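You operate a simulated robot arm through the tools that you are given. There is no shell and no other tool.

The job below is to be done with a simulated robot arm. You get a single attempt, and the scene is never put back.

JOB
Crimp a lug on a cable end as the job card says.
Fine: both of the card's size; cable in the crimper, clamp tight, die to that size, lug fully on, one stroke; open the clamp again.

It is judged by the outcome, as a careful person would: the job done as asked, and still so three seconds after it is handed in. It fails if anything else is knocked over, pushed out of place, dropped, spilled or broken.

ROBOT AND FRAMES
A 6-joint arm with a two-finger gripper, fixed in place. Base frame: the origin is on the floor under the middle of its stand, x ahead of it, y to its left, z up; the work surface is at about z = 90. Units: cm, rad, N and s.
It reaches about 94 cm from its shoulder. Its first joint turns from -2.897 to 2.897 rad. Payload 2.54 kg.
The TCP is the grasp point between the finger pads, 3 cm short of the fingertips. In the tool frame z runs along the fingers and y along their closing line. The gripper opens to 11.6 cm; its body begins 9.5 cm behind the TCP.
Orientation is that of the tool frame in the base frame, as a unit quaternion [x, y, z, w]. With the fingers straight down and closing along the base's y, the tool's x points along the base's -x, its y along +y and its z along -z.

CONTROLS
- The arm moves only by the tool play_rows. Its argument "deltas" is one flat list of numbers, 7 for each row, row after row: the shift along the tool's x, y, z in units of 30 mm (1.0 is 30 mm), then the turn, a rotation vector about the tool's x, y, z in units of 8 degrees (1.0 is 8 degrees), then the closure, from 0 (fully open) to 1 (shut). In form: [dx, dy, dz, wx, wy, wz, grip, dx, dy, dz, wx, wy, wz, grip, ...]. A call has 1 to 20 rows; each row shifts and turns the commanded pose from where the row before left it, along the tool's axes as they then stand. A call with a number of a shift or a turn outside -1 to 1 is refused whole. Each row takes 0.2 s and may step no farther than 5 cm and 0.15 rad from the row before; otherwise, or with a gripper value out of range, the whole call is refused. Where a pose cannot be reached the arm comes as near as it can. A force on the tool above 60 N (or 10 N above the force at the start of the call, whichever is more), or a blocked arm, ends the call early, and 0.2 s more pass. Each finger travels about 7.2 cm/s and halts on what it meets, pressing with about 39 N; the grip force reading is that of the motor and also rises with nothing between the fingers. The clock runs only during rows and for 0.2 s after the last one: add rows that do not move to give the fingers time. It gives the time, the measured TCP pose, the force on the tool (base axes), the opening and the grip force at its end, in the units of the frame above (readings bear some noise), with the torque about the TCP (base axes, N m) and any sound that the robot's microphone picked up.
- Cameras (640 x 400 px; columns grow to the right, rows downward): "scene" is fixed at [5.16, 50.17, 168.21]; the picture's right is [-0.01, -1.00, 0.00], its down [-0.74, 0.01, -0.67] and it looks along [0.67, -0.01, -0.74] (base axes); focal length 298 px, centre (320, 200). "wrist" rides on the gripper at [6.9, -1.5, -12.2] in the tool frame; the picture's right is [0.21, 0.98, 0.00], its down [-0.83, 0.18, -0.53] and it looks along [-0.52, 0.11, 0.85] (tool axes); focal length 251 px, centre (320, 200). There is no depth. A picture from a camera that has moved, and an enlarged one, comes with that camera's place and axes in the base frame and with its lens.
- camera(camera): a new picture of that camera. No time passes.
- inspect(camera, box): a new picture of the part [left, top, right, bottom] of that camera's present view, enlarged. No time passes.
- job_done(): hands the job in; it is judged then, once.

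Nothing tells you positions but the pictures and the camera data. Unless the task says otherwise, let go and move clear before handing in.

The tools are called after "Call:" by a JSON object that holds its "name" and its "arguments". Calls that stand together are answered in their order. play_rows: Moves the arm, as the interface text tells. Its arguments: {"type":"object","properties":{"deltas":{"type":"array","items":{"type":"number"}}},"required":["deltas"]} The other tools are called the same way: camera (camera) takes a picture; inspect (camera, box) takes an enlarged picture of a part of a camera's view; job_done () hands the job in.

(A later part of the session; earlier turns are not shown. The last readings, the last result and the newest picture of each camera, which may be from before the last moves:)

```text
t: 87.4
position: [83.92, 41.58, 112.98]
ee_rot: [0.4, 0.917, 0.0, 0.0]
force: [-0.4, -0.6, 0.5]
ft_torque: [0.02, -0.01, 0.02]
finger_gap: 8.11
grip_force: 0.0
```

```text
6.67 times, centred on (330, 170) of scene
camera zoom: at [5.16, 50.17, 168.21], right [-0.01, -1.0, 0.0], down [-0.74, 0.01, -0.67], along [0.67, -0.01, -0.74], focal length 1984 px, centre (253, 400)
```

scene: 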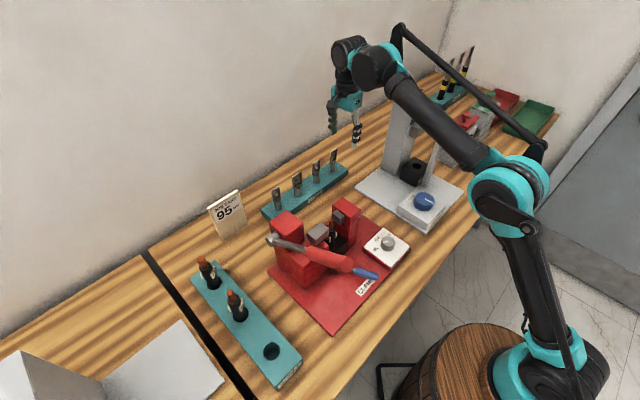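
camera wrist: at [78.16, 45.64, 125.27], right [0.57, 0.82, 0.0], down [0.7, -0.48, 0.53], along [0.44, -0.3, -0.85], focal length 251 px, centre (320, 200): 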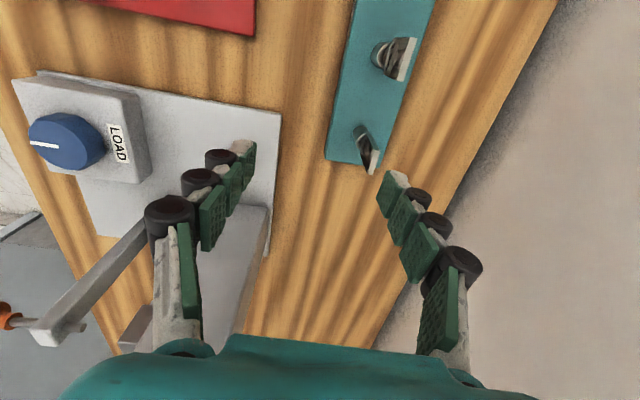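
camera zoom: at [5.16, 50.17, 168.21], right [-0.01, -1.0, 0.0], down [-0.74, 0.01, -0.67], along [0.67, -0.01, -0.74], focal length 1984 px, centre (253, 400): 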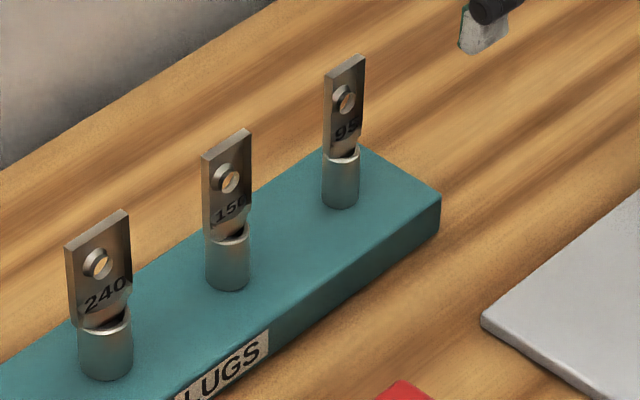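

The 95 lug: barrel axis about [89.85, 44.1], tongue centred at [90.2, 44.1], top z≈100.6, plate along −45°, set slightly to the back. I'll move above it with a 4 cm gap and check.

Call:
{"name": "play_rows", "arguments": {"deltas": [-0.271, 0.7, 0.6, 0, 0, 0, 0.5, -0.271, 0.7, 0.7, 0, 0, 0, 0.65, -0.271, 0.7, 0.8, 0, 0, -0.25, 0.65, 0, 0, 0, 0, 0, 0, 0.65]}}

Call:
{"name": "camera", "arguments": {"camera": "wrist"}}

Call:
{"name": "inspect", "arguments": {"camera": "scene", "box": [290, 90, 400, 200]}}

Call:
{"name": "inspect", "arguments": {"camera": "wrist", "box": [260, 80, 400, 210]}}

```text
t: 88.4
position: [90.45, 44.29, 106.74]
ee_rot: [0.383, 0.924, 0.0, 0.001]
force: [-0.3, -0.3, 0.1]
ft_torque: [0.0, 0.0, -0.04]
finger_gap: 4.03
grip_force: 0.1
```

```text
taken
camera wrist: at [84.49, 48.16, 119.03], right [0.54, 0.84, 0.0], down [0.71, -0.46, 0.53], along [0.45, -0.29, -0.85], focal length 251 px, centre (320, 200)
```

wrist: 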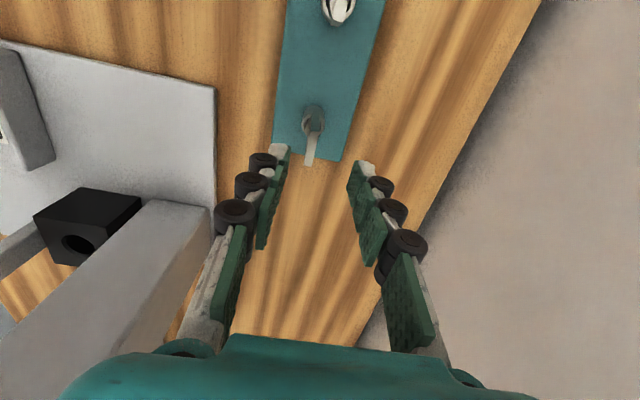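

```text
3.64 times, centred on (345, 145) of scene
camera zoom: at [5.16, 50.17, 168.21], right [-0.01, -1.0, 0.0], down [-0.74, 0.01, -0.67], along [0.67, -0.01, -0.74], focal length 1082 px, centre (229, 400)
```

zoom: 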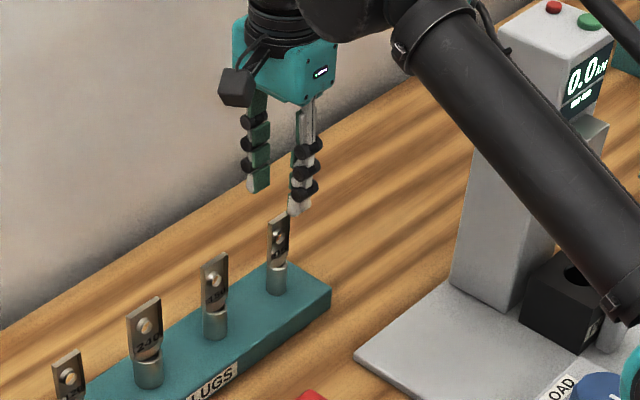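

```text
3.08 times, centred on (330, 145) of wrist
camera zoom: at [84.49, 48.16, 119.03], right [0.54, 0.84, 0.0], down [0.71, -0.46, 0.53], along [0.45, -0.29, -0.85], focal length 774 px, centre (289, 369)
```

zoom: 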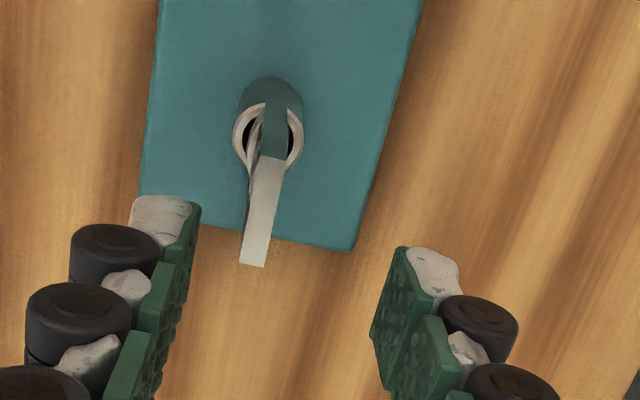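

Triangulating from two wrist views, the lug is vertical with axis near [89.6, 44.1], tongue top z≈102.2, barrel rim z≈95.3. I'll shift onto it and descend to TCP z≈99.3 so the tips stop just above the barrel.

Call:
{"name": "play_rows", "arguments": {"deltas": [0.21, -0.25, 0, 0, 0, 0, 0.65, 0, 0, 0.4, 0, 0, 0, 0.65, 0, 0, 0, 0, 0, 0, 0.65]}}

Call:
{"name": "inspect", "arguments": {"camera": "wrist", "box": [240, 80, 400, 230]}}

Call:
{"name": "inspect", "arguments": {"camera": "scene", "box": [300, 110, 370, 190]}}

```text
t: 89.2
position: [89.39, 44.25, 105.68]
ee_rot: [0.382, 0.924, 0.0, 0.0]
force: [-0.7, 0.7, -0.2]
ft_torque: [0.01, 0.0, 0.01]
finger_gap: 4.07
grip_force: 0.1
```

```text
2.67 times, centred on (320, 155) of wrist
camera zoom: at [83.41, 48.1, 117.76], right [0.54, 0.84, 0.0], down [0.71, -0.46, 0.53], along [0.45, -0.29, -0.85], focal length 670 px, centre (320, 320)
```

zoom: 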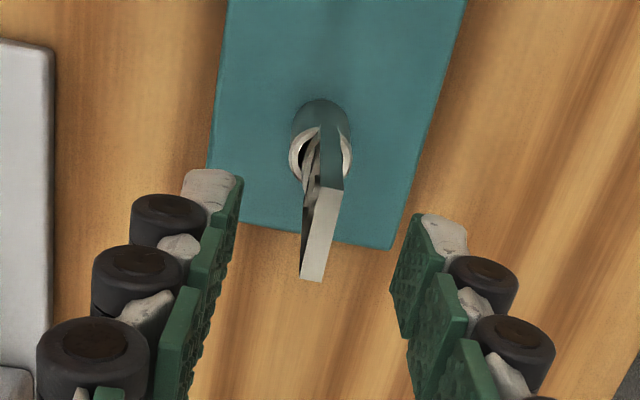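

```text
5.00 times, centred on (335, 150) of scene
camera zoom: at [5.16, 50.17, 168.21], right [-0.01, -1.0, 0.0], down [-0.74, 0.01, -0.67], along [0.67, -0.01, -0.74], focal length 1488 px, centre (245, 450)
```

zoom: 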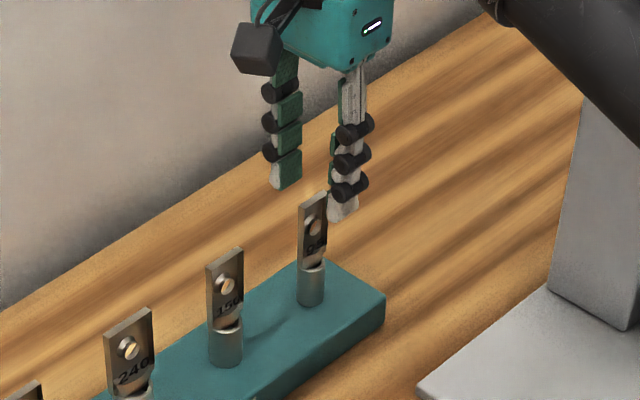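

Centred on the tongue. Lowering to grip height.

Call:
{"name": "play_rows", "arguments": {"deltas": [0, 0, 0.8, 0, 0, 0, 0.65, 0, 0, 0.8, 0, 0, 0, 0.65, 0, 0, 0.5, 0, 0, 0, 0.65, 0, 0, 0, 0, 0, 0, 0.65]}}

Call:
{"name": "inspect", "arguments": {"camera": "wrist", "box": [240, 80, 400, 230]}}

Call:
{"name": "inspect", "arguments": {"camera": "scene", "box": [300, 110, 370, 190]}}

```text
t: 90.2
position: [89.28, 44.28, 99.29]
ee_rot: [0.382, 0.924, 0.001, 0.0]
force: [0.7, 0.7, -0.4]
ft_torque: [0.01, -0.01, -0.01]
finger_gap: 4.04
grip_force: 0.0
```

```text
2.67 times, centred on (320, 155) of wrist
camera zoom: at [83.36, 48.11, 111.39], right [0.54, 0.84, 0.0], down [0.71, -0.46, 0.53], along [0.45, -0.29, -0.85], focal length 670 px, centre (320, 320)
```

zoom: 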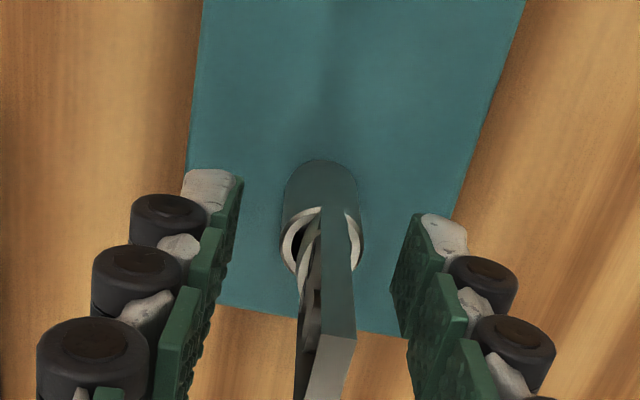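

```text
5.00 times, centred on (335, 150) of scene
camera zoom: at [5.16, 50.17, 168.21], right [-0.01, -1.0, 0.0], down [-0.74, 0.01, -0.67], along [0.67, -0.01, -0.74], focal length 1488 px, centre (245, 450)
```

zoom: 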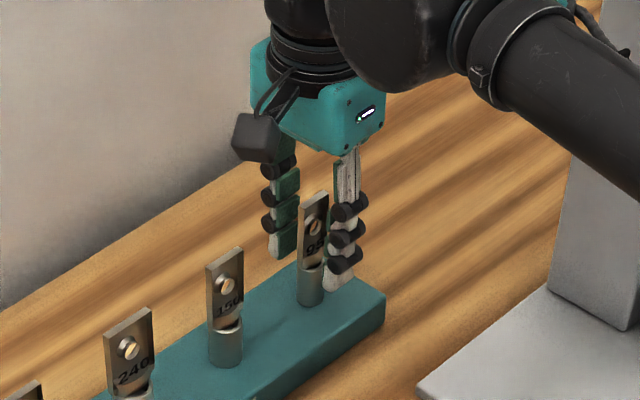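

The tongue is centred between the pads with the tips just above the barrel. Closing.

Call:
{"name": "play_rows", "arguments": {"deltas": [0, 0, 0, 0, 0, 0, 0.8, 0, 0, 0, 0, 0, 0, 0.92, 0, 0, 0, 0, 0, 0, 1, 0, 0, 0, 0, 0, 0, 1, 0, 0, 0, 0, 0, 0, 1]}}

Call:
{"name": "inspect", "arguments": {"camera": "wrist", "box": [240, 80, 400, 230]}}

Call:
{"name": "inspect", "arguments": {"camera": "scene", "box": [310, 130, 360, 180]}}

```text
t: 91.4
position: [89.34, 44.2, 99.34]
ee_rot: [0.382, 0.924, 0.0, 0.0]
force: [4.1, 2.9, 13.9]
ft_torque: [0.08, -0.18, 0.04]
finger_gap: 1.87
grip_force: 39.2
```

```text
2.67 times, centred on (320, 155) of wrist
camera zoom: at [83.33, 48.1, 111.45], right [0.54, 0.84, 0.0], down [0.71, -0.46, 0.53], along [0.45, -0.29, -0.85], focal length 670 px, centre (320, 320)
```

zoom: 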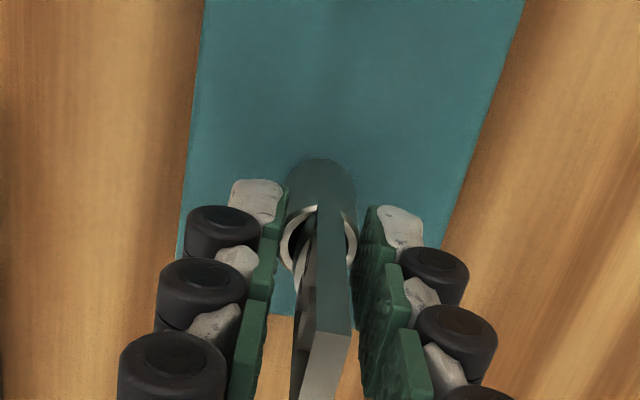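

```text
8.00 times, centred on (335, 155) of scene
camera zoom: at [5.16, 50.17, 168.21], right [-0.01, -1.0, 0.0], down [-0.74, 0.01, -0.67], along [0.67, -0.01, -0.74], focal length 2381 px, centre (200, 560)
```

zoom: 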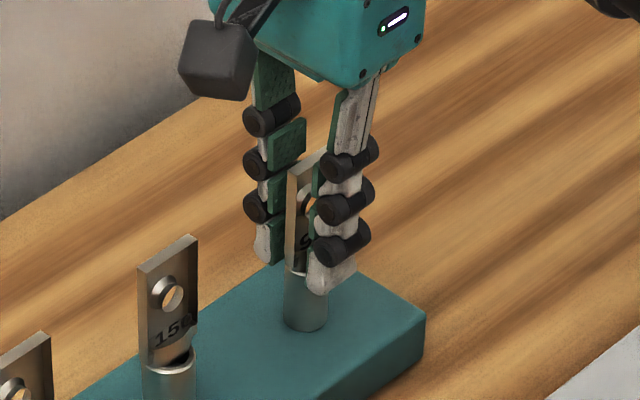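

The tips met the barrel (gap 1.87 = barrel diameter) rather than the tongue. A barrel grip centres it well, so I'll reopen, go 0.9 cm lower for a fuller hold on the barrel, and close again.

Call:
{"name": "play_rows", "arguments": {"deltas": [0, 0, 0, 0, 0, 0, 0.75, 0, 0, 0, 0, 0, 0, 0.72, 0, 0, 0.3, 0, 0, 0, 0.72, 0, 0, 0, 0, 0, 0, 0.72, 0, 0, 0, 0, 0, 0, 0.85, 0, 0, 0, 0, 0, 0, 0.95, 0, 0, 0, 0, 0, 0, 0.95, 0, 0, 0, 0, 0, 0, 0.95]}}

Call:
{"name": "inspect", "arguments": {"camera": "wrist", "box": [240, 80, 400, 230]}}

Call:
{"name": "inspect", "arguments": {"camera": "scene", "box": [310, 130, 360, 180]}}

```text
t: 93.2
position: [89.34, 44.2, 98.37]
ee_rot: [0.382, 0.924, 0.0, 0.0]
force: [0.4, -0.1, 0.4]
ft_torque: [0.03, 0.01, 0.03]
finger_gap: 2.06
grip_force: 39.8
```

```text
2.67 times, centred on (320, 155) of wrist
camera zoom: at [83.37, 48.07, 110.58], right [0.54, 0.84, 0.0], down [0.71, -0.46, 0.53], along [0.45, -0.29, -0.85], focal length 670 px, centre (320, 320)
```

zoom: 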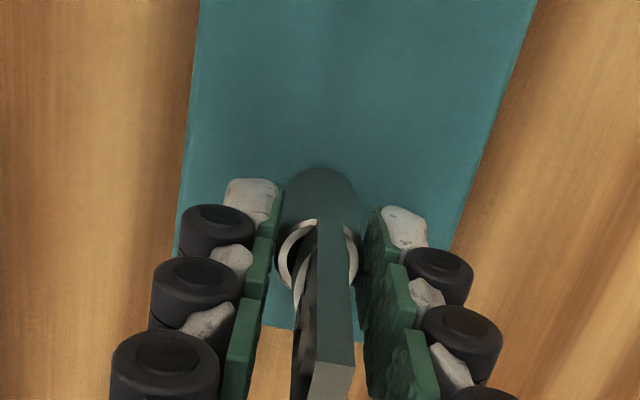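

```text
8.00 times, centred on (335, 155) of scene
camera zoom: at [5.16, 50.17, 168.21], right [-0.01, -1.0, 0.0], down [-0.74, 0.01, -0.67], along [0.67, -0.01, -0.74], focal length 2381 px, centre (200, 560)
```

zoom: 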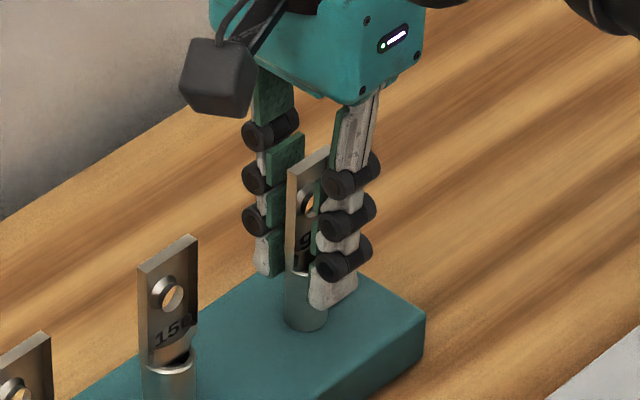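

Now a proper hold on the barrel (gap 2.06, no side force). Lifting 4 cm and checking.

Call:
{"name": "play_rows", "arguments": {"deltas": [0, 0, -0.4, 0, 0, 0, 0.96, 0, 0, -0.6, 0, 0, 0, 0.96, 0, 0, -0.6, 0, 0, 0, 0.96, 0, 0, 0, 0, 0, 0, 0.96]}}

Call:
{"name": "inspect", "arguments": {"camera": "wrist", "box": [240, 80, 400, 230]}}

Call:
{"name": "inspect", "arguments": {"camera": "scene", "box": [310, 110, 370, 180]}}

```text
t: 94.2
position: [89.17, 44.28, 103.2]
ee_rot: [0.382, 0.924, 0.0, 0.0]
force: [-0.3, -0.2, -0.1]
ft_torque: [-0.03, 0.01, 0.0]
finger_gap: 2.09
grip_force: 38.7
```

```text
2.67 times, centred on (320, 155) of wrist
camera zoom: at [83.32, 48.06, 115.31], right [0.54, 0.84, 0.0], down [0.71, -0.46, 0.53], along [0.45, -0.29, -0.85], focal length 670 px, centre (320, 320)
```

zoom: 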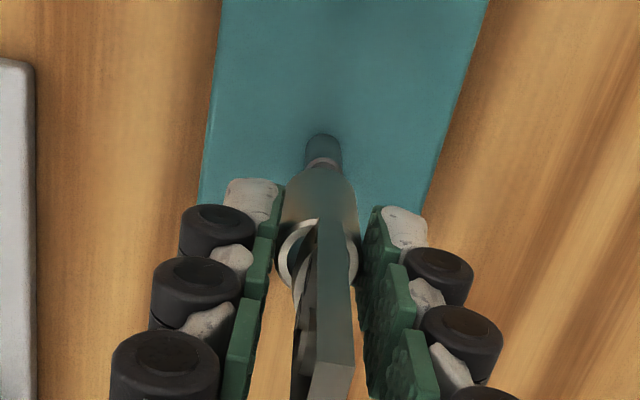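

```text
5.71 times, centred on (340, 145) of scene
camera zoom: at [5.16, 50.17, 168.21], right [-0.01, -1.0, 0.0], down [-0.74, 0.01, -0.67], along [0.67, -0.01, -0.74], focal length 1701 px, centre (206, 514)
```

zoom: 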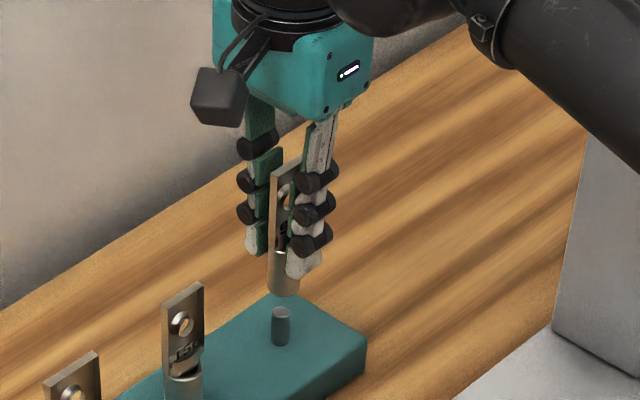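

The lug came cleanly off its pin. I'll raise it, swing out to the front and up to z≈118, away from the other lugs.

Call:
{"name": "play_rows", "arguments": {"deltas": [0, 0, -0.8, 0, 0, 0, 0.96, 0, 0, -0.8, 0, 0, 0, 0.96, 0, -0.8, -0.7, 0, 0, 0, 0.96, 0, -0.8, -0.8, 0, 0, 0, 0.96, 0, -0.8, -0.8, 0, 0, 0, 0.96, 0, -0.8, -0.9, 0, 0, 0, 0.96, 0, 0, 0, 0, 0, 0, 0.96]}}

Call:
{"name": "camera", "arguments": {"camera": "scene"}}

Call:
{"name": "camera", "arguments": {"camera": "wrist"}}

```text
t: 95.8
position: [82.56, 37.32, 117.52]
ee_rot: [0.382, 0.924, 0.001, 0.0]
force: [1.0, 0.3, -0.6]
ft_torque: [0.03, 0.0, 0.04]
finger_gap: 2.09
grip_force: 39.4
```

```text
taken
```

scene: 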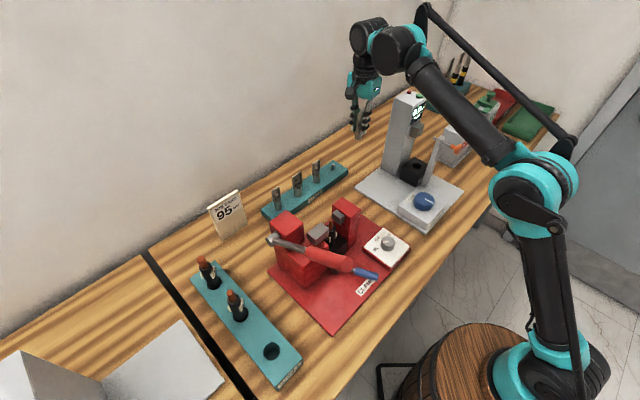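

```text
taken
camera wrist: at [76.67, 41.07, 129.74], right [0.54, 0.84, 0.0], down [0.71, -0.46, 0.53], along [0.45, -0.29, -0.85], focal length 251 px, centre (320, 200)
```

wrist: 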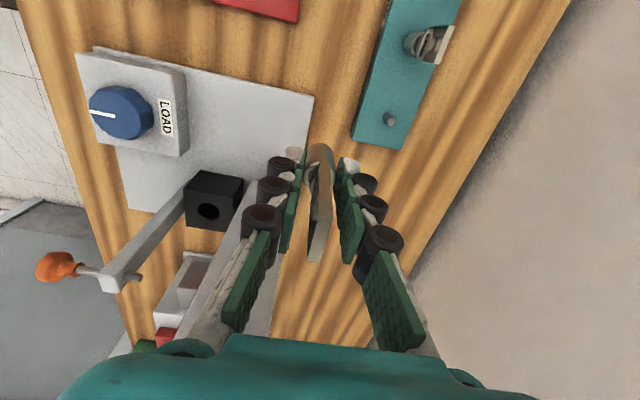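

Clear of the rack with the lug upright. Now carrying it over to the cable, lug bottom about 4 cm above the right post.

Call:
{"name": "play_rows", "arguments": {"deltas": [0.912, -0.461, 0, 0, 0, 0, 0.96, 0.912, -0.461, 0, 0, 0, 0, 0.96, 0.912, -0.461, 0, 0, 0, 0, 0.96, 0.912, -0.461, 0, 0, 0, 0, 0.96, 0.912, -0.461, 0, 0, 0, 0, 0.96, 0.912, -0.461, 0, 0, 0, 0, 0.96, 0.912, -0.461, 0, 0, 0, 0, 0.96, 0.912, -0.461, 0, 0, 0, 0, 0.96, 0.912, -0.461, 0, 0, 0, 0, 0.96, 0.912, -0.461, 0, 0, 0, 0, 0.96, 0, 0, 0, 0, 0, 0, 0.96]}}

Call:
{"name": "camera", "arguments": {"camera": "wrist"}}

Call:
{"name": "camera", "arguments": {"camera": "scene"}}

Call:
{"name": "inspect", "arguments": {"camera": "scene", "box": [290, 160, 390, 260]}}

```text
t: 98.2
position: [53.26, 47.1, 117.6]
ee_rot: [0.383, 0.924, -0.001, 0.0]
force: [-0.2, 0.1, -0.5]
ft_torque: [0.02, 0.01, -0.02]
finger_gap: 2.05
grip_force: 38.9
```

```text
taken
camera wrist: at [47.4, 50.99, 129.81], right [0.54, 0.84, 0.0], down [0.71, -0.46, 0.53], along [0.45, -0.29, -0.85], focal length 251 px, centre (320, 200)
```

wrist: 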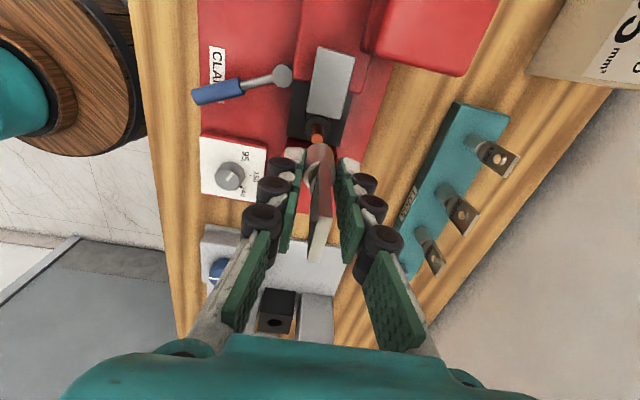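

```text
taken
```

scene: 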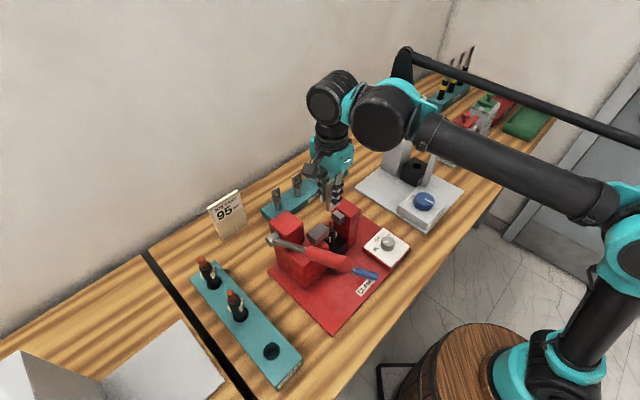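

```text
4.00 times, centred on (340, 210) of scene
camera zoom: at [5.16, 50.17, 168.21], right [-0.01, -1.0, 0.0], down [-0.74, 0.01, -0.67], along [0.67, -0.01, -0.74], focal length 1190 px, centre (240, 160)
```

zoom: 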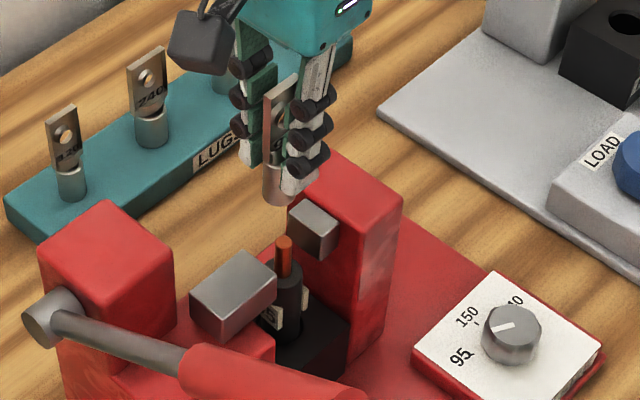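

I can see both the lug barrel and the copper tip. I'll zoom on both views to measure the remaining offset between them.

Call:
{"name": "inspect", "arguments": {"camera": "scene", "box": [320, 190, 360, 240]}}

Call:
{"name": "inspect", "arguments": {"camera": "wrist", "box": [270, 90, 370, 190]}}

```text
8.00 times, centred on (340, 215) of scene
camera zoom: at [5.16, 50.17, 168.21], right [-0.01, -1.0, 0.0], down [-0.74, 0.01, -0.67], along [0.67, -0.01, -0.74], focal length 2381 px, centre (160, 80)
```

zoom: 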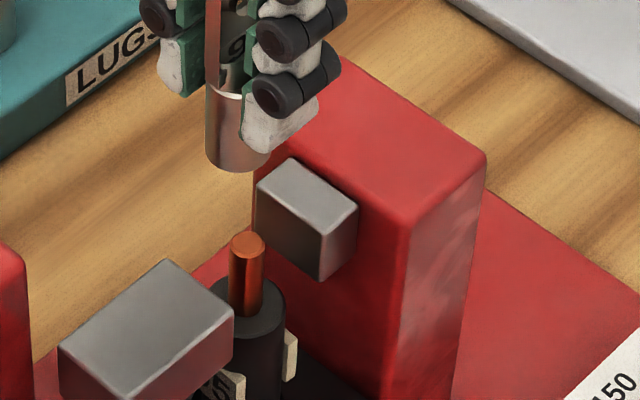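

```text
4.00 times, centred on (320, 140) of wrist
camera zoom: at [47.4, 50.99, 129.81], right [0.54, 0.84, 0.0], down [0.71, -0.46, 0.53], along [0.45, -0.29, -0.85], focal length 1006 px, centre (320, 440)
```

zoom: 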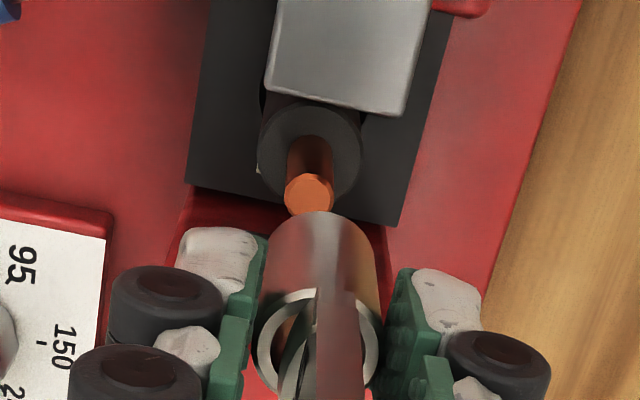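

Both views agree the barrel needs to go about 6 mm toward +u (and ~1 mm forward). I'll correct, lower to about 1.5 cm above the copper, and look again.

Call:
{"name": "play_rows", "arguments": {"deltas": [-0.2, -0.025, 0.3, 0, 0, 0, 0.96, 0, 0, 0.5, 0, 0, 0, 0.96, 0, 0, 0.5, 0, 0, 0, 0.96, 0, 0, 0.1, 0, 0, 0, 0.96, 0, 0, 0, 0, 0, 0, 0.96]}}

Call:
{"name": "inspect", "arguments": {"camera": "scene", "box": [320, 195, 360, 245]}}

Call:
{"name": "inspect", "arguments": {"camera": "wrist", "box": [270, 90, 370, 190]}}

```text
t: 99.4
position: [53.92, 46.72, 113.54]
ee_rot: [0.382, 0.924, 0.0, 0.0]
force: [-0.2, -0.7, -0.7]
ft_torque: [-0.04, 0.0, 0.0]
finger_gap: 2.08
grip_force: 38.8
```

```text
8.00 times, centred on (340, 220) of scene
camera zoom: at [5.16, 50.17, 168.21], right [-0.01, -1.0, 0.0], down [-0.74, 0.01, -0.67], along [0.67, -0.01, -0.74], focal length 2381 px, centre (160, 40)
```

zoom: 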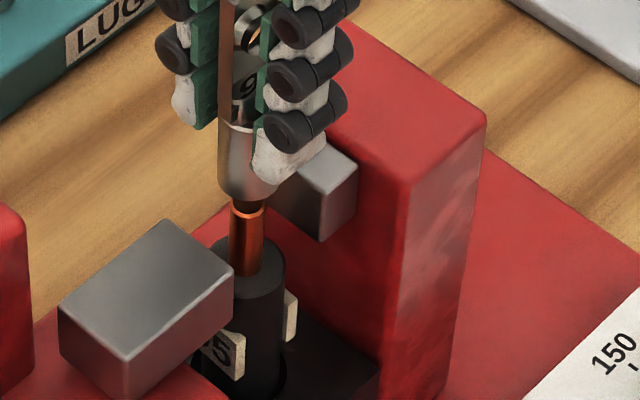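

```text
4.00 times, centred on (320, 140) of wrist
camera zoom: at [48.01, 50.52, 125.68], right [0.54, 0.84, 0.0], down [0.71, -0.46, 0.53], along [0.45, -0.29, -0.85], focal length 1006 px, centre (320, 440)
```

zoom: 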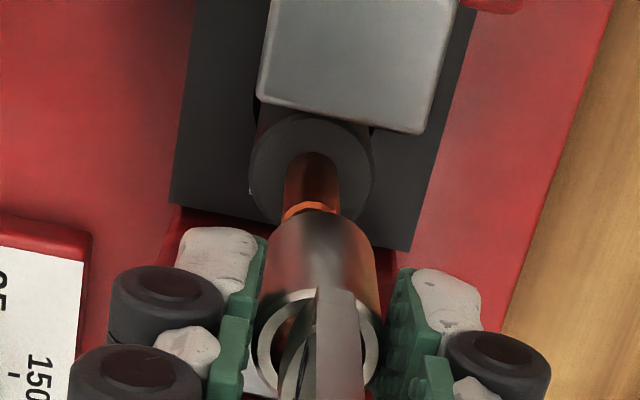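

In y it's aligned; the wrist view and TCP history say the barrel is about 4 mm too far in +x. Correcting that and lowering about 6 mm for another check.

Call:
{"name": "play_rows", "arguments": {"deltas": [0.12, -0.07, 0, 0, 0, 0, 0.96, 0, 0, 0.2, 0, 0, 0, 0.96, 0, 0, 0, 0, 0, 0, 0.96]}}

Call:
{"name": "inspect", "arguments": {"camera": "scene", "box": [325, 205, 355, 240]}}

Call:
{"name": "inspect", "arguments": {"camera": "wrist", "box": [285, 110, 355, 180]}}

```text
t: 100.2
position: [53.39, 46.66, 112.83]
ee_rot: [0.383, 0.924, 0.0, -0.001]
force: [0.5, -0.6, -0.8]
ft_torque: [0.03, 0.01, 0.0]
finger_gap: 2.09
grip_force: 39.4
```

```text
11.43 times, centred on (340, 222) of scene
camera zoom: at [5.16, 50.17, 168.21], right [-0.01, -1.0, 0.0], down [-0.74, 0.01, -0.67], along [0.67, -0.01, -0.74], focal length 3402 px, centre (91, -57)
```

zoom: 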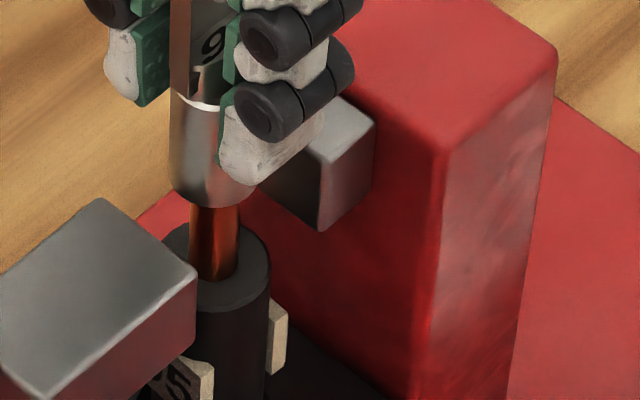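

```text
5.71 times, centred on (320, 145) of wrist
camera zoom: at [47.53, 50.62, 125.03], right [0.54, 0.84, 0.0], down [0.71, -0.46, 0.53], along [0.45, -0.29, -0.85], focal length 1437 px, centre (320, 514)
```

zoom: 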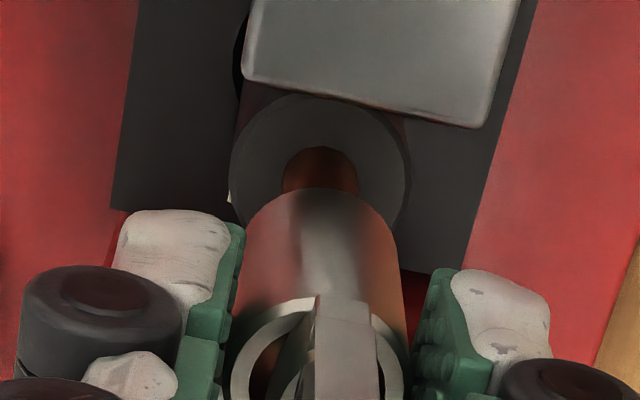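

Now both views show the barrel centred over the copper to within about half a millimetre. Lowering gently in small steps while watching the force.

Call:
{"name": "play_rows", "arguments": {"deltas": [0, 0, 0.12, 0, 0, 0, 0.96, 0, 0, 0.12, 0, 0, 0, 0.96, 0, 0, 0.12, 0, 0, 0, 0.96, 0, 0, 0, 0, 0, 0, 0.96]}}

Call:
{"name": "inspect", "arguments": {"camera": "scene", "box": [325, 205, 355, 240]}}

Call:
{"name": "inspect", "arguments": {"camera": "wrist", "box": [285, 110, 355, 180]}}

```text
t: 101.2
position: [53.4, 46.81, 111.85]
ee_rot: [0.382, 0.924, 0.001, 0.0]
force: [-0.4, 0.2, 26.0]
ft_torque: [-0.08, -0.24, 0.01]
finger_gap: 2.1
grip_force: 38.9
```

```text
11.43 times, centred on (340, 222) of scene
camera zoom: at [5.16, 50.17, 168.21], right [-0.01, -1.0, 0.0], down [-0.74, 0.01, -0.67], along [0.67, -0.01, -0.74], focal length 3402 px, centre (91, -57)
```

zoom: 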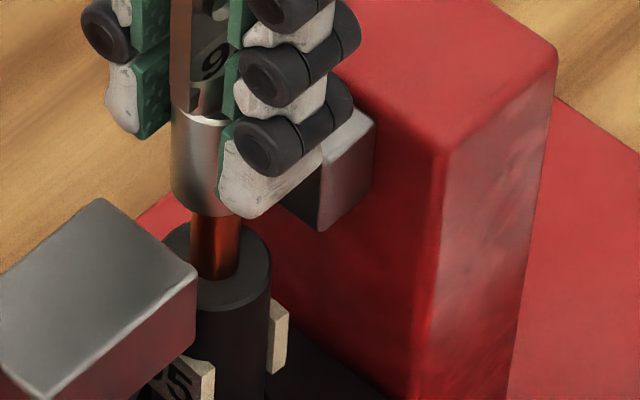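

```text
5.71 times, centred on (320, 145) of wrist
camera zoom: at [47.46, 50.59, 123.94], right [0.54, 0.84, 0.0], down [0.71, -0.46, 0.53], along [0.45, -0.29, -0.85], focal length 1437 px, centre (320, 514)
```

zoom: 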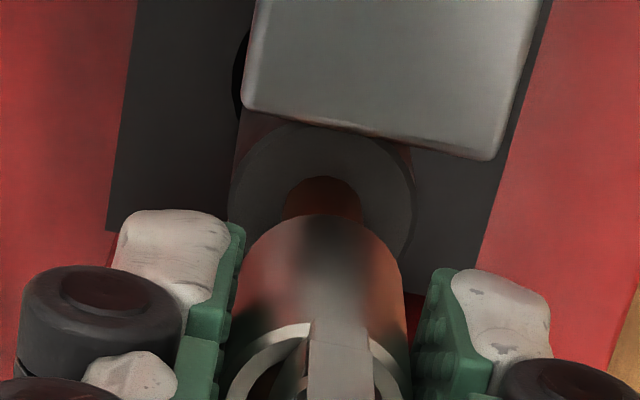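

Contact (26 N up) and the torque says the copper touches the barrel's +x edge, so the barrel needs to move slightly toward +x. Ease up, shift ~1 mm, and try again.

Call:
{"name": "play_rows", "arguments": {"deltas": [0, 0, -0.08, 0, 0, 0, 0.96, -0.035, 0.021, 0, 0, 0, 0, 0.96, 0, 0, 0.08, 0, 0, 0, 0.96, 0, 0, 0, 0, 0, 0, 0.96]}}

```text
t: 102.2
position: [53.54, 46.64, 111.61]
ee_rot: [0.383, 0.924, -0.001, 0.001]
force: [-0.4, -0.6, 0.1]
ft_torque: [0.0, 0.02, 0.01]
finger_gap: 2.08
grip_force: 39.2
```

No contact now at the same height. Lowering further.

Call:
{"name": "play_rows", "arguments": {"deltas": [0, 0, 0.08, 0, 0, 0, 0.96, 0, 0, 0, 0, 0, 0, 0.96]}}

Call:
{"name": "play_rows", "arguments": {"deltas": [0, 0, 0.08, 0, 0, 0, 0.96, 0, 0, 0, 0, 0, 0, 0.96]}}

Call:
{"name": "inspect", "arguments": {"camera": "scene", "box": [325, 205, 355, 240]}}

```text
t: 102.8
position: [53.48, 46.49, 111.54]
ee_rot: [0.382, 0.924, 0.0, 0.0]
force: [-1.0, 0.5, -0.4]
ft_torque: [0.0, -0.01, 0.0]
finger_gap: 2.08
grip_force: 38.8
```

```text
t: 103.4
position: [53.41, 46.37, 111.37]
ee_rot: [0.383, 0.924, 0.0, 0.001]
force: [0.3, -0.1, 0.0]
ft_torque: [-0.01, -0.01, 0.02]
finger_gap: 2.11
grip_force: 39.1
```

```text
11.43 times, centred on (340, 222) of scene
camera zoom: at [5.16, 50.17, 168.21], right [-0.01, -1.0, 0.0], down [-0.74, 0.01, -0.67], along [0.67, -0.01, -0.74], focal length 3402 px, centre (91, -57)
```

zoom: 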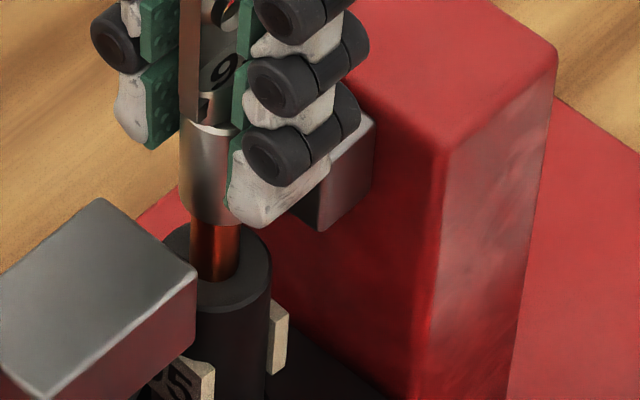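

No resistance at a lower height than the first contact, so the copper seems to be entering the barrel. I'll verify in the wrist view.

Call:
{"name": "inspect", "arguments": {"camera": "wrist", "box": [285, 110, 355, 180]}}

Call:
{"name": "inspect", "arguments": {"camera": "scene", "box": [333, 215, 351, 233]}}

```text
5.71 times, centred on (320, 145) of wrist
camera zoom: at [47.58, 50.39, 123.45], right [0.54, 0.84, 0.0], down [0.71, -0.46, 0.53], along [0.45, -0.29, -0.85], focal length 1437 px, centre (320, 514)
```

zoom: 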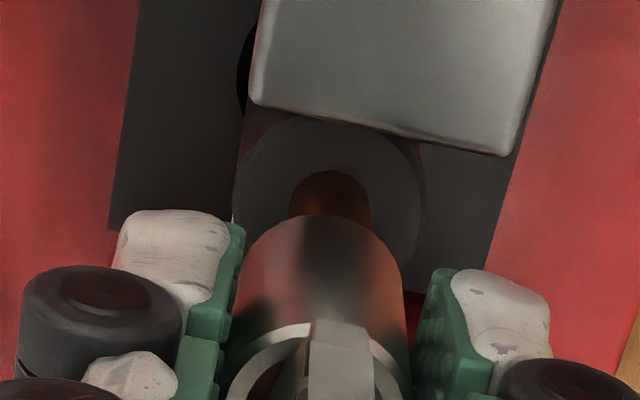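

```text
16.00 times, centred on (342, 224) of scene
camera zoom: at [5.16, 50.17, 168.21], right [-0.01, -1.0, 0.0], down [-0.74, 0.01, -0.67], along [0.67, -0.01, -0.74], focal length 4762 px, centre (-32, -184)
```

zoom: 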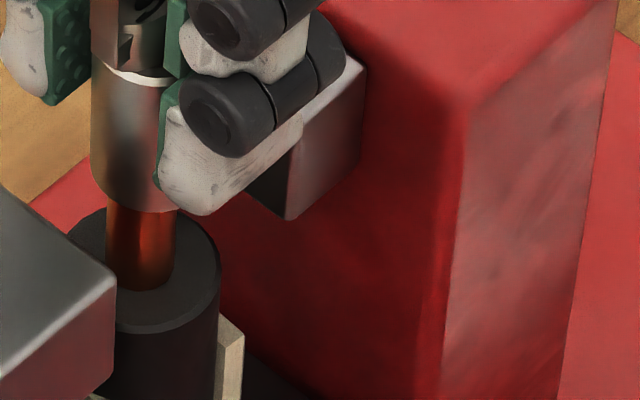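

The copper is about 5 mm inside the barrel (barrel bottom ≈2.5 cm above the jacket). I'll recentre by ~2 mm toward +y and continue down in small steps.

Call:
{"name": "play_rows", "arguments": {"deltas": [0.05, 0.03, 0, 0, 0, 0, 0.96, 0, 0, 0.08, 0, 0, 0, 0.96, 0, 0, 0, 0, 0, 0, 0.96]}}

Call:
{"name": "play_rows", "arguments": {"deltas": [0, 0, 0.1, 0, 0, 0, 0.96, 0, 0, 0.1, 0, 0, 0, 0.96, 0, 0, 0, 0, 0, 0, 0.96]}}

Call:
{"name": "inspect", "arguments": {"camera": "scene", "box": [325, 205, 355, 240]}}

Call:
{"name": "inspect", "arguments": {"camera": "wrist", "box": [285, 110, 355, 180]}}

```text
t: 104.2
position: [53.47, 46.83, 110.99]
ee_rot: [0.383, 0.924, 0.001, 0.0]
force: [-0.8, 0.5, -0.2]
ft_torque: [0.0, -0.01, 0.03]
finger_gap: 2.07
grip_force: 38.9
```

```text
t: 105.0
position: [53.51, 46.66, 110.52]
ee_rot: [0.383, 0.924, 0.0, 0.0]
force: [-0.3, 0.2, 0.0]
ft_torque: [0.0, -0.02, 0.04]
finger_gap: 2.09
grip_force: 39.3
```

```text
11.43 times, centred on (340, 222) of scene
camera zoom: at [5.16, 50.17, 168.21], right [-0.01, -1.0, 0.0], down [-0.74, 0.01, -0.67], along [0.67, -0.01, -0.74], focal length 3402 px, centre (91, -57)
```

zoom: 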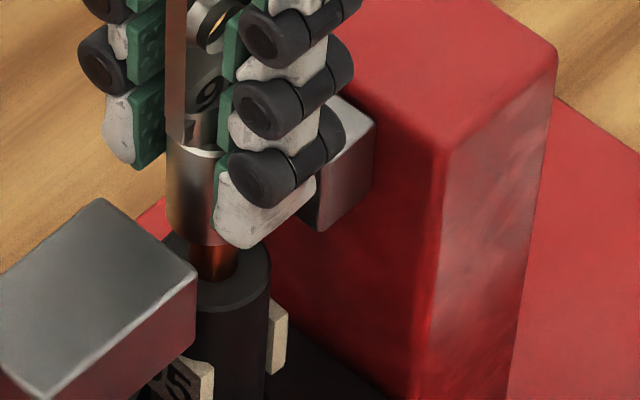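

```text
5.71 times, centred on (320, 145) of wrist
camera zoom: at [47.61, 50.67, 122.66], right [0.54, 0.84, 0.0], down [0.71, -0.46, 0.53], along [0.45, -0.29, -0.85], focal length 1437 px, centre (320, 514)
```

zoom: 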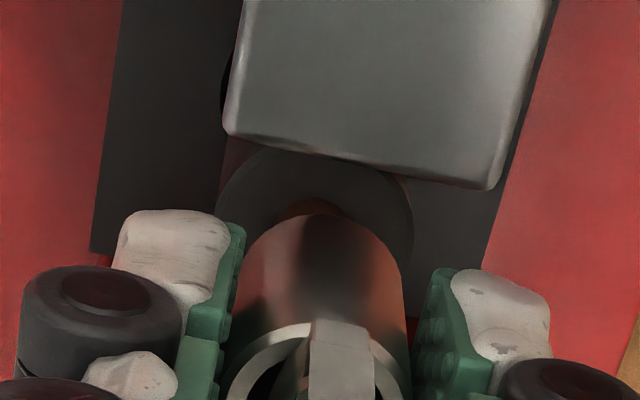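

Sliding on without resistance. Continuing down.

Call:
{"name": "play_rows", "arguments": {"deltas": [0, 0, 0.1, 0, 0, 0, 0.96, 0, 0, 0.1, 0, 0, 0, 0.96, 0, 0, 0, 0, 0, 0, 0.96]}}

Call:
{"name": "play_rows", "arguments": {"deltas": [0, 0, 0.1, 0, 0, 0, 0.96, 0, 0, 0.08, 0, 0, 0, 0.96, 0, 0, 0, 0, 0, 0, 0.96]}}

Call:
{"name": "inspect", "arguments": {"camera": "scene", "box": [325, 205, 355, 240]}}

Call:
{"name": "inspect", "arguments": {"camera": "wrist", "box": [260, 60, 380, 200]}}

```text
t: 105.8
position: [53.55, 46.82, 109.86]
ee_rot: [0.383, 0.924, 0.0, 0.001]
force: [-0.5, -0.3, -1.2]
ft_torque: [0.0, 0.01, 0.02]
finger_gap: 2.09
grip_force: 39.5
```

```text
t: 106.6
position: [53.58, 46.92, 109.24]
ee_rot: [0.383, 0.924, 0.0, 0.0]
force: [-0.1, -0.2, 0.2]
ft_torque: [0.04, 0.01, 0.02]
finger_gap: 2.12
grip_force: 39.2
```

```text
11.43 times, centred on (340, 222) of scene
camera zoom: at [5.16, 50.17, 168.21], right [-0.01, -1.0, 0.0], down [-0.74, 0.01, -0.67], along [0.67, -0.01, -0.74], focal length 3402 px, centre (91, -57)
```

zoom: 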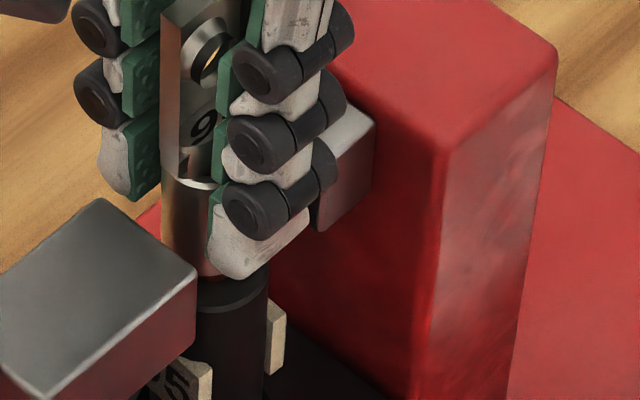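

```text
2.86 times, centred on (320, 130) of wrist
camera zoom: at [47.65, 50.77, 121.46], right [0.54, 0.84, 0.0], down [0.71, -0.46, 0.53], along [0.45, -0.29, -0.85], focal length 718 px, centre (320, 400)
```

zoom: 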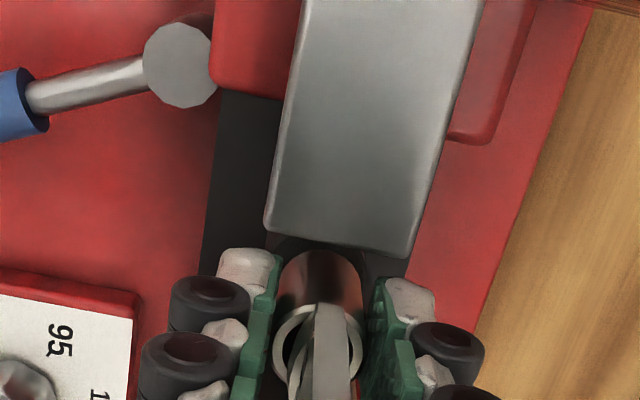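

Nearly at the jacket. A few more small steps until it bottoms.

Call:
{"name": "play_rows", "arguments": {"deltas": [0, 0, 0.08, 0, 0, 0, 0.96, 0, 0, 0, 0, 0, 0, 0.96]}}

Call:
{"name": "play_rows", "arguments": {"deltas": [0, 0, 0.08, 0, 0, 0, 0.96, 0, 0, 0, 0, 0, 0, 0.96]}}

```text
t: 107.2
position: [53.62, 46.97, 109.13]
ee_rot: [0.383, 0.924, 0.0, 0.0]
force: [0.1, -0.2, -0.6]
ft_torque: [0.02, -0.02, 0.0]
finger_gap: 2.09
grip_force: 39.3
```

```text
t: 107.8
position: [53.39, 47.02, 108.78]
ee_rot: [0.382, 0.924, 0.0, 0.0]
force: [-0.3, 0.4, -0.5]
ft_torque: [0.01, 0.04, 0.0]
finger_gap: 2.07
grip_force: 39.7
```

Call:
{"name": "inspect", "arguments": {"camera": "scene", "box": [325, 205, 355, 240]}}

Call:
{"name": "play_rows", "arguments": {"deltas": [0, 0, 0.07, 0, 0, 0, 0.96, 0, 0, 0, 0, 0, 0, 0.96]}}

```text
11.43 times, centred on (340, 222) of scene
camera zoom: at [5.16, 50.17, 168.21], right [-0.01, -1.0, 0.0], down [-0.74, 0.01, -0.67], along [0.67, -0.01, -0.74], focal length 3402 px, centre (91, -57)
```

zoom: 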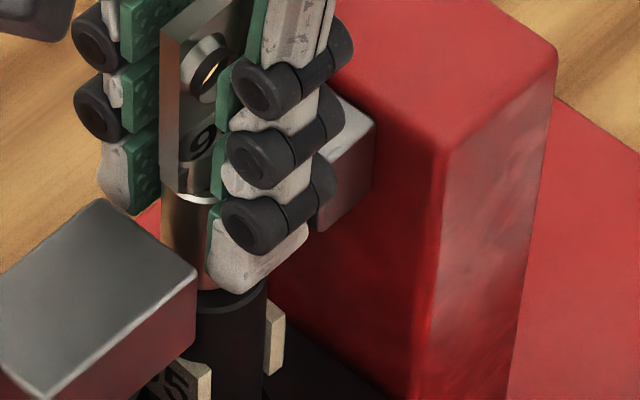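

```text
t: 108.4
position: [53.51, 46.94, 108.54]
ee_rot: [0.383, 0.924, 0.001, 0.001]
force: [-0.9, -0.1, -0.5]
ft_torque: [0.0, 0.01, -0.02]
finger_gap: 2.07
grip_force: 38.8
```

Call:
{"name": "play_rows", "arguments": {"deltas": [0, 0, 0.07, 0, 0, 0, 0.96, 0, 0, 0, 0, 0, 0, 0.96]}}

Call:
{"name": "play_rows", "arguments": {"deltas": [0, 0, 0.07, 0, 0, 0, 0.96, 0, 0, 0, 0, 0, 0, 0.96]}}

Call:
{"name": "inspect", "arguments": {"camera": "scene", "box": [325, 205, 355, 240]}}

Call:
{"name": "inspect", "arguments": {"camera": "wrist", "box": [280, 100, 360, 190]}}

```text
t: 109.0
position: [53.33, 46.87, 108.53]
ee_rot: [0.382, 0.924, 0.001, 0.0]
force: [1.6, 1.6, 31.1]
ft_torque: [0.25, 0.16, -0.04]
finger_gap: 2.08
grip_force: 39.3
```

```text
t: 109.6
position: [53.38, 46.84, 108.15]
ee_rot: [0.383, 0.924, 0.001, 0.0]
force: [0.8, 0.8, 31.0]
ft_torque: [0.12, 0.07, -0.01]
finger_gap: 2.08
grip_force: 39.5
```

```text
11.43 times, centred on (340, 222) of scene
camera zoom: at [5.16, 50.17, 168.21], right [-0.01, -1.0, 0.0], down [-0.74, 0.01, -0.67], along [0.67, -0.01, -0.74], focal length 3402 px, centre (91, -57)
```

zoom: 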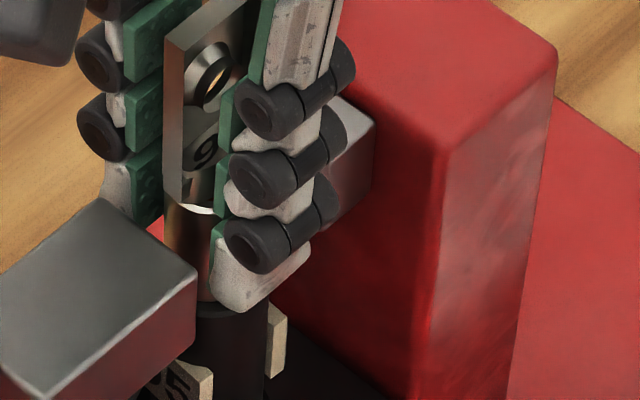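

```text
4.44 times, centred on (320, 145) of wrist
camera zoom: at [47.48, 50.7, 120.44], right [0.54, 0.84, 0.0], down [0.71, -0.46, 0.53], along [0.45, -0.29, -0.85], focal length 1118 px, centre (320, 444)
```

zoom: 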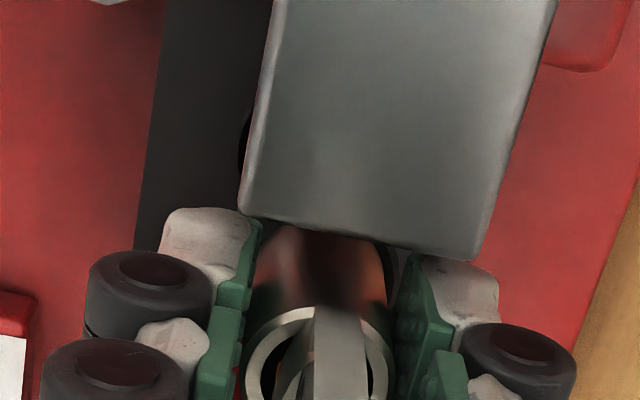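

31 N of resistance and the barrel bottom sits on the jacket: the lug is fully on. I'll ease off slightly and open the fingers.

Call:
{"name": "play_rows", "arguments": {"deltas": [0, 0, -0.03, 0, 0, 0, 0.96, 0, 0, 0, 0, 0, 0, 0.8, 0, 0, 0, 0, 0, 0, 0.65, 0, 0, 0, 0, 0, 0, 0.6, 0, 0, 0, 0, 0, 0, 0.6]}}

Call:
{"name": "inspect", "arguments": {"camera": "scene", "box": [320, 190, 360, 240]}}

Call:
{"name": "inspect", "arguments": {"camera": "wrist", "box": [250, 80, 390, 230]}}

```text
t: 110.8
position: [53.45, 46.88, 108.23]
ee_rot: [0.382, 0.924, -0.001, 0.0]
force: [-0.7, -0.4, 0.7]
ft_torque: [0.01, -0.01, -0.01]
finger_gap: 4.64
grip_force: 0.2
```

```text
8.00 times, centred on (340, 215) of scene
camera zoom: at [5.16, 50.17, 168.21], right [-0.01, -1.0, 0.0], down [-0.74, 0.01, -0.67], along [0.67, -0.01, -0.74], focal length 2381 px, centre (160, 80)
```

zoom: 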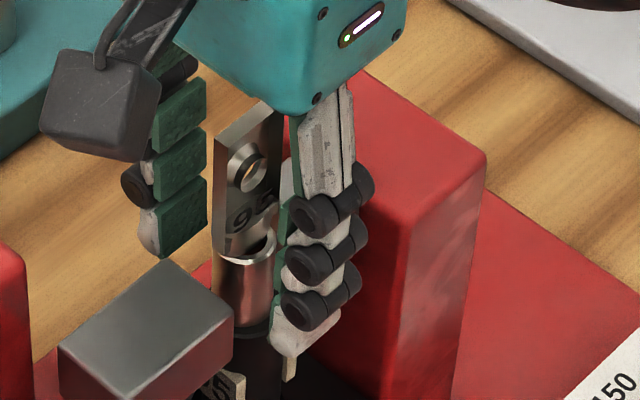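

```text
2.67 times, centred on (320, 155) of wrist
camera zoom: at [47.58, 50.76, 120.47], right [0.54, 0.84, 0.0], down [0.71, -0.46, 0.53], along [0.45, -0.29, -0.85], focal length 670 px, centre (320, 320)
```

zoom: 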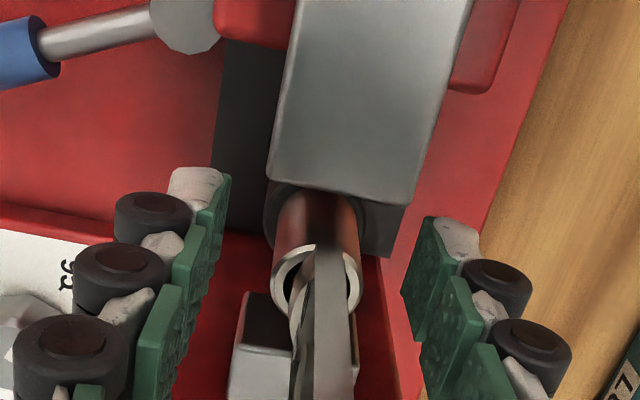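

The lug stands fully on the cable. I'll rise straight up off it.

Call:
{"name": "play_rows", "arguments": {"deltas": [0, 0, -0.5, 0, 0, 0, 0.6, 0, 0, -0.8, 0, 0, 0, 0.6, 0, 0, -0.9, 0, 0, 0, 0.6, 0, 0, -0.9, 0, 0, 0, 0.6, 0, 0, -0.9, 0, 0, 0, 0.6, 0, 0, -0.9, 0, 0, 0, 0.6, 0, 0, -0.9, 0, 0, 0, 0.6, 0, 0, -0.9, 0, 0, 0, 0.6, 0, 0, 0, 0, 0, 0, 0.6]}}

Call:
{"name": "inspect", "arguments": {"camera": "scene", "box": [300, 180, 380, 260]}}

Call:
{"name": "camera", "arguments": {"camera": "wrist"}}

```text
t: 112.8
position: [53.35, 46.87, 128.33]
ee_rot: [0.383, 0.924, 0.0, 0.0]
force: [0.1, 0.1, 0.6]
ft_torque: [-0.01, 0.02, 0.02]
finger_gap: 4.66
grip_force: 0.0
```

```text
5.00 times, centred on (340, 220) of scene
camera zoom: at [5.16, 50.17, 168.21], right [-0.01, -1.0, 0.0], down [-0.74, 0.01, -0.67], along [0.67, -0.01, -0.74], focal length 1488 px, centre (220, 100)
```

zoom: 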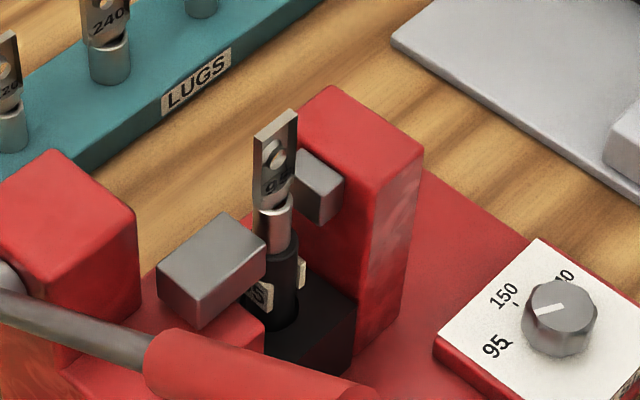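

```text
taken
camera wrist: at [47.61, 50.72, 140.5], right [0.54, 0.84, 0.0], down [0.71, -0.46, 0.53], along [0.45, -0.29, -0.85], focal length 251 px, centre (320, 200)
```

wrist: 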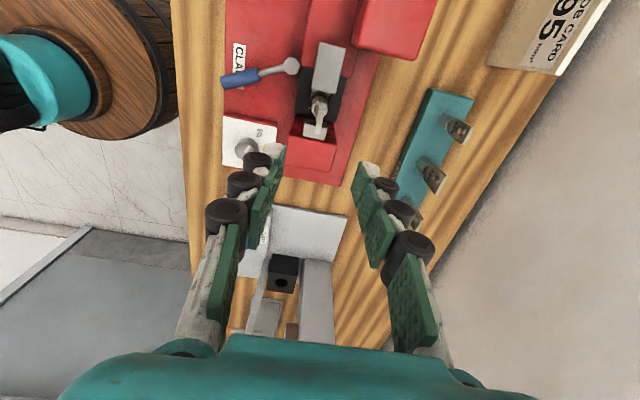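

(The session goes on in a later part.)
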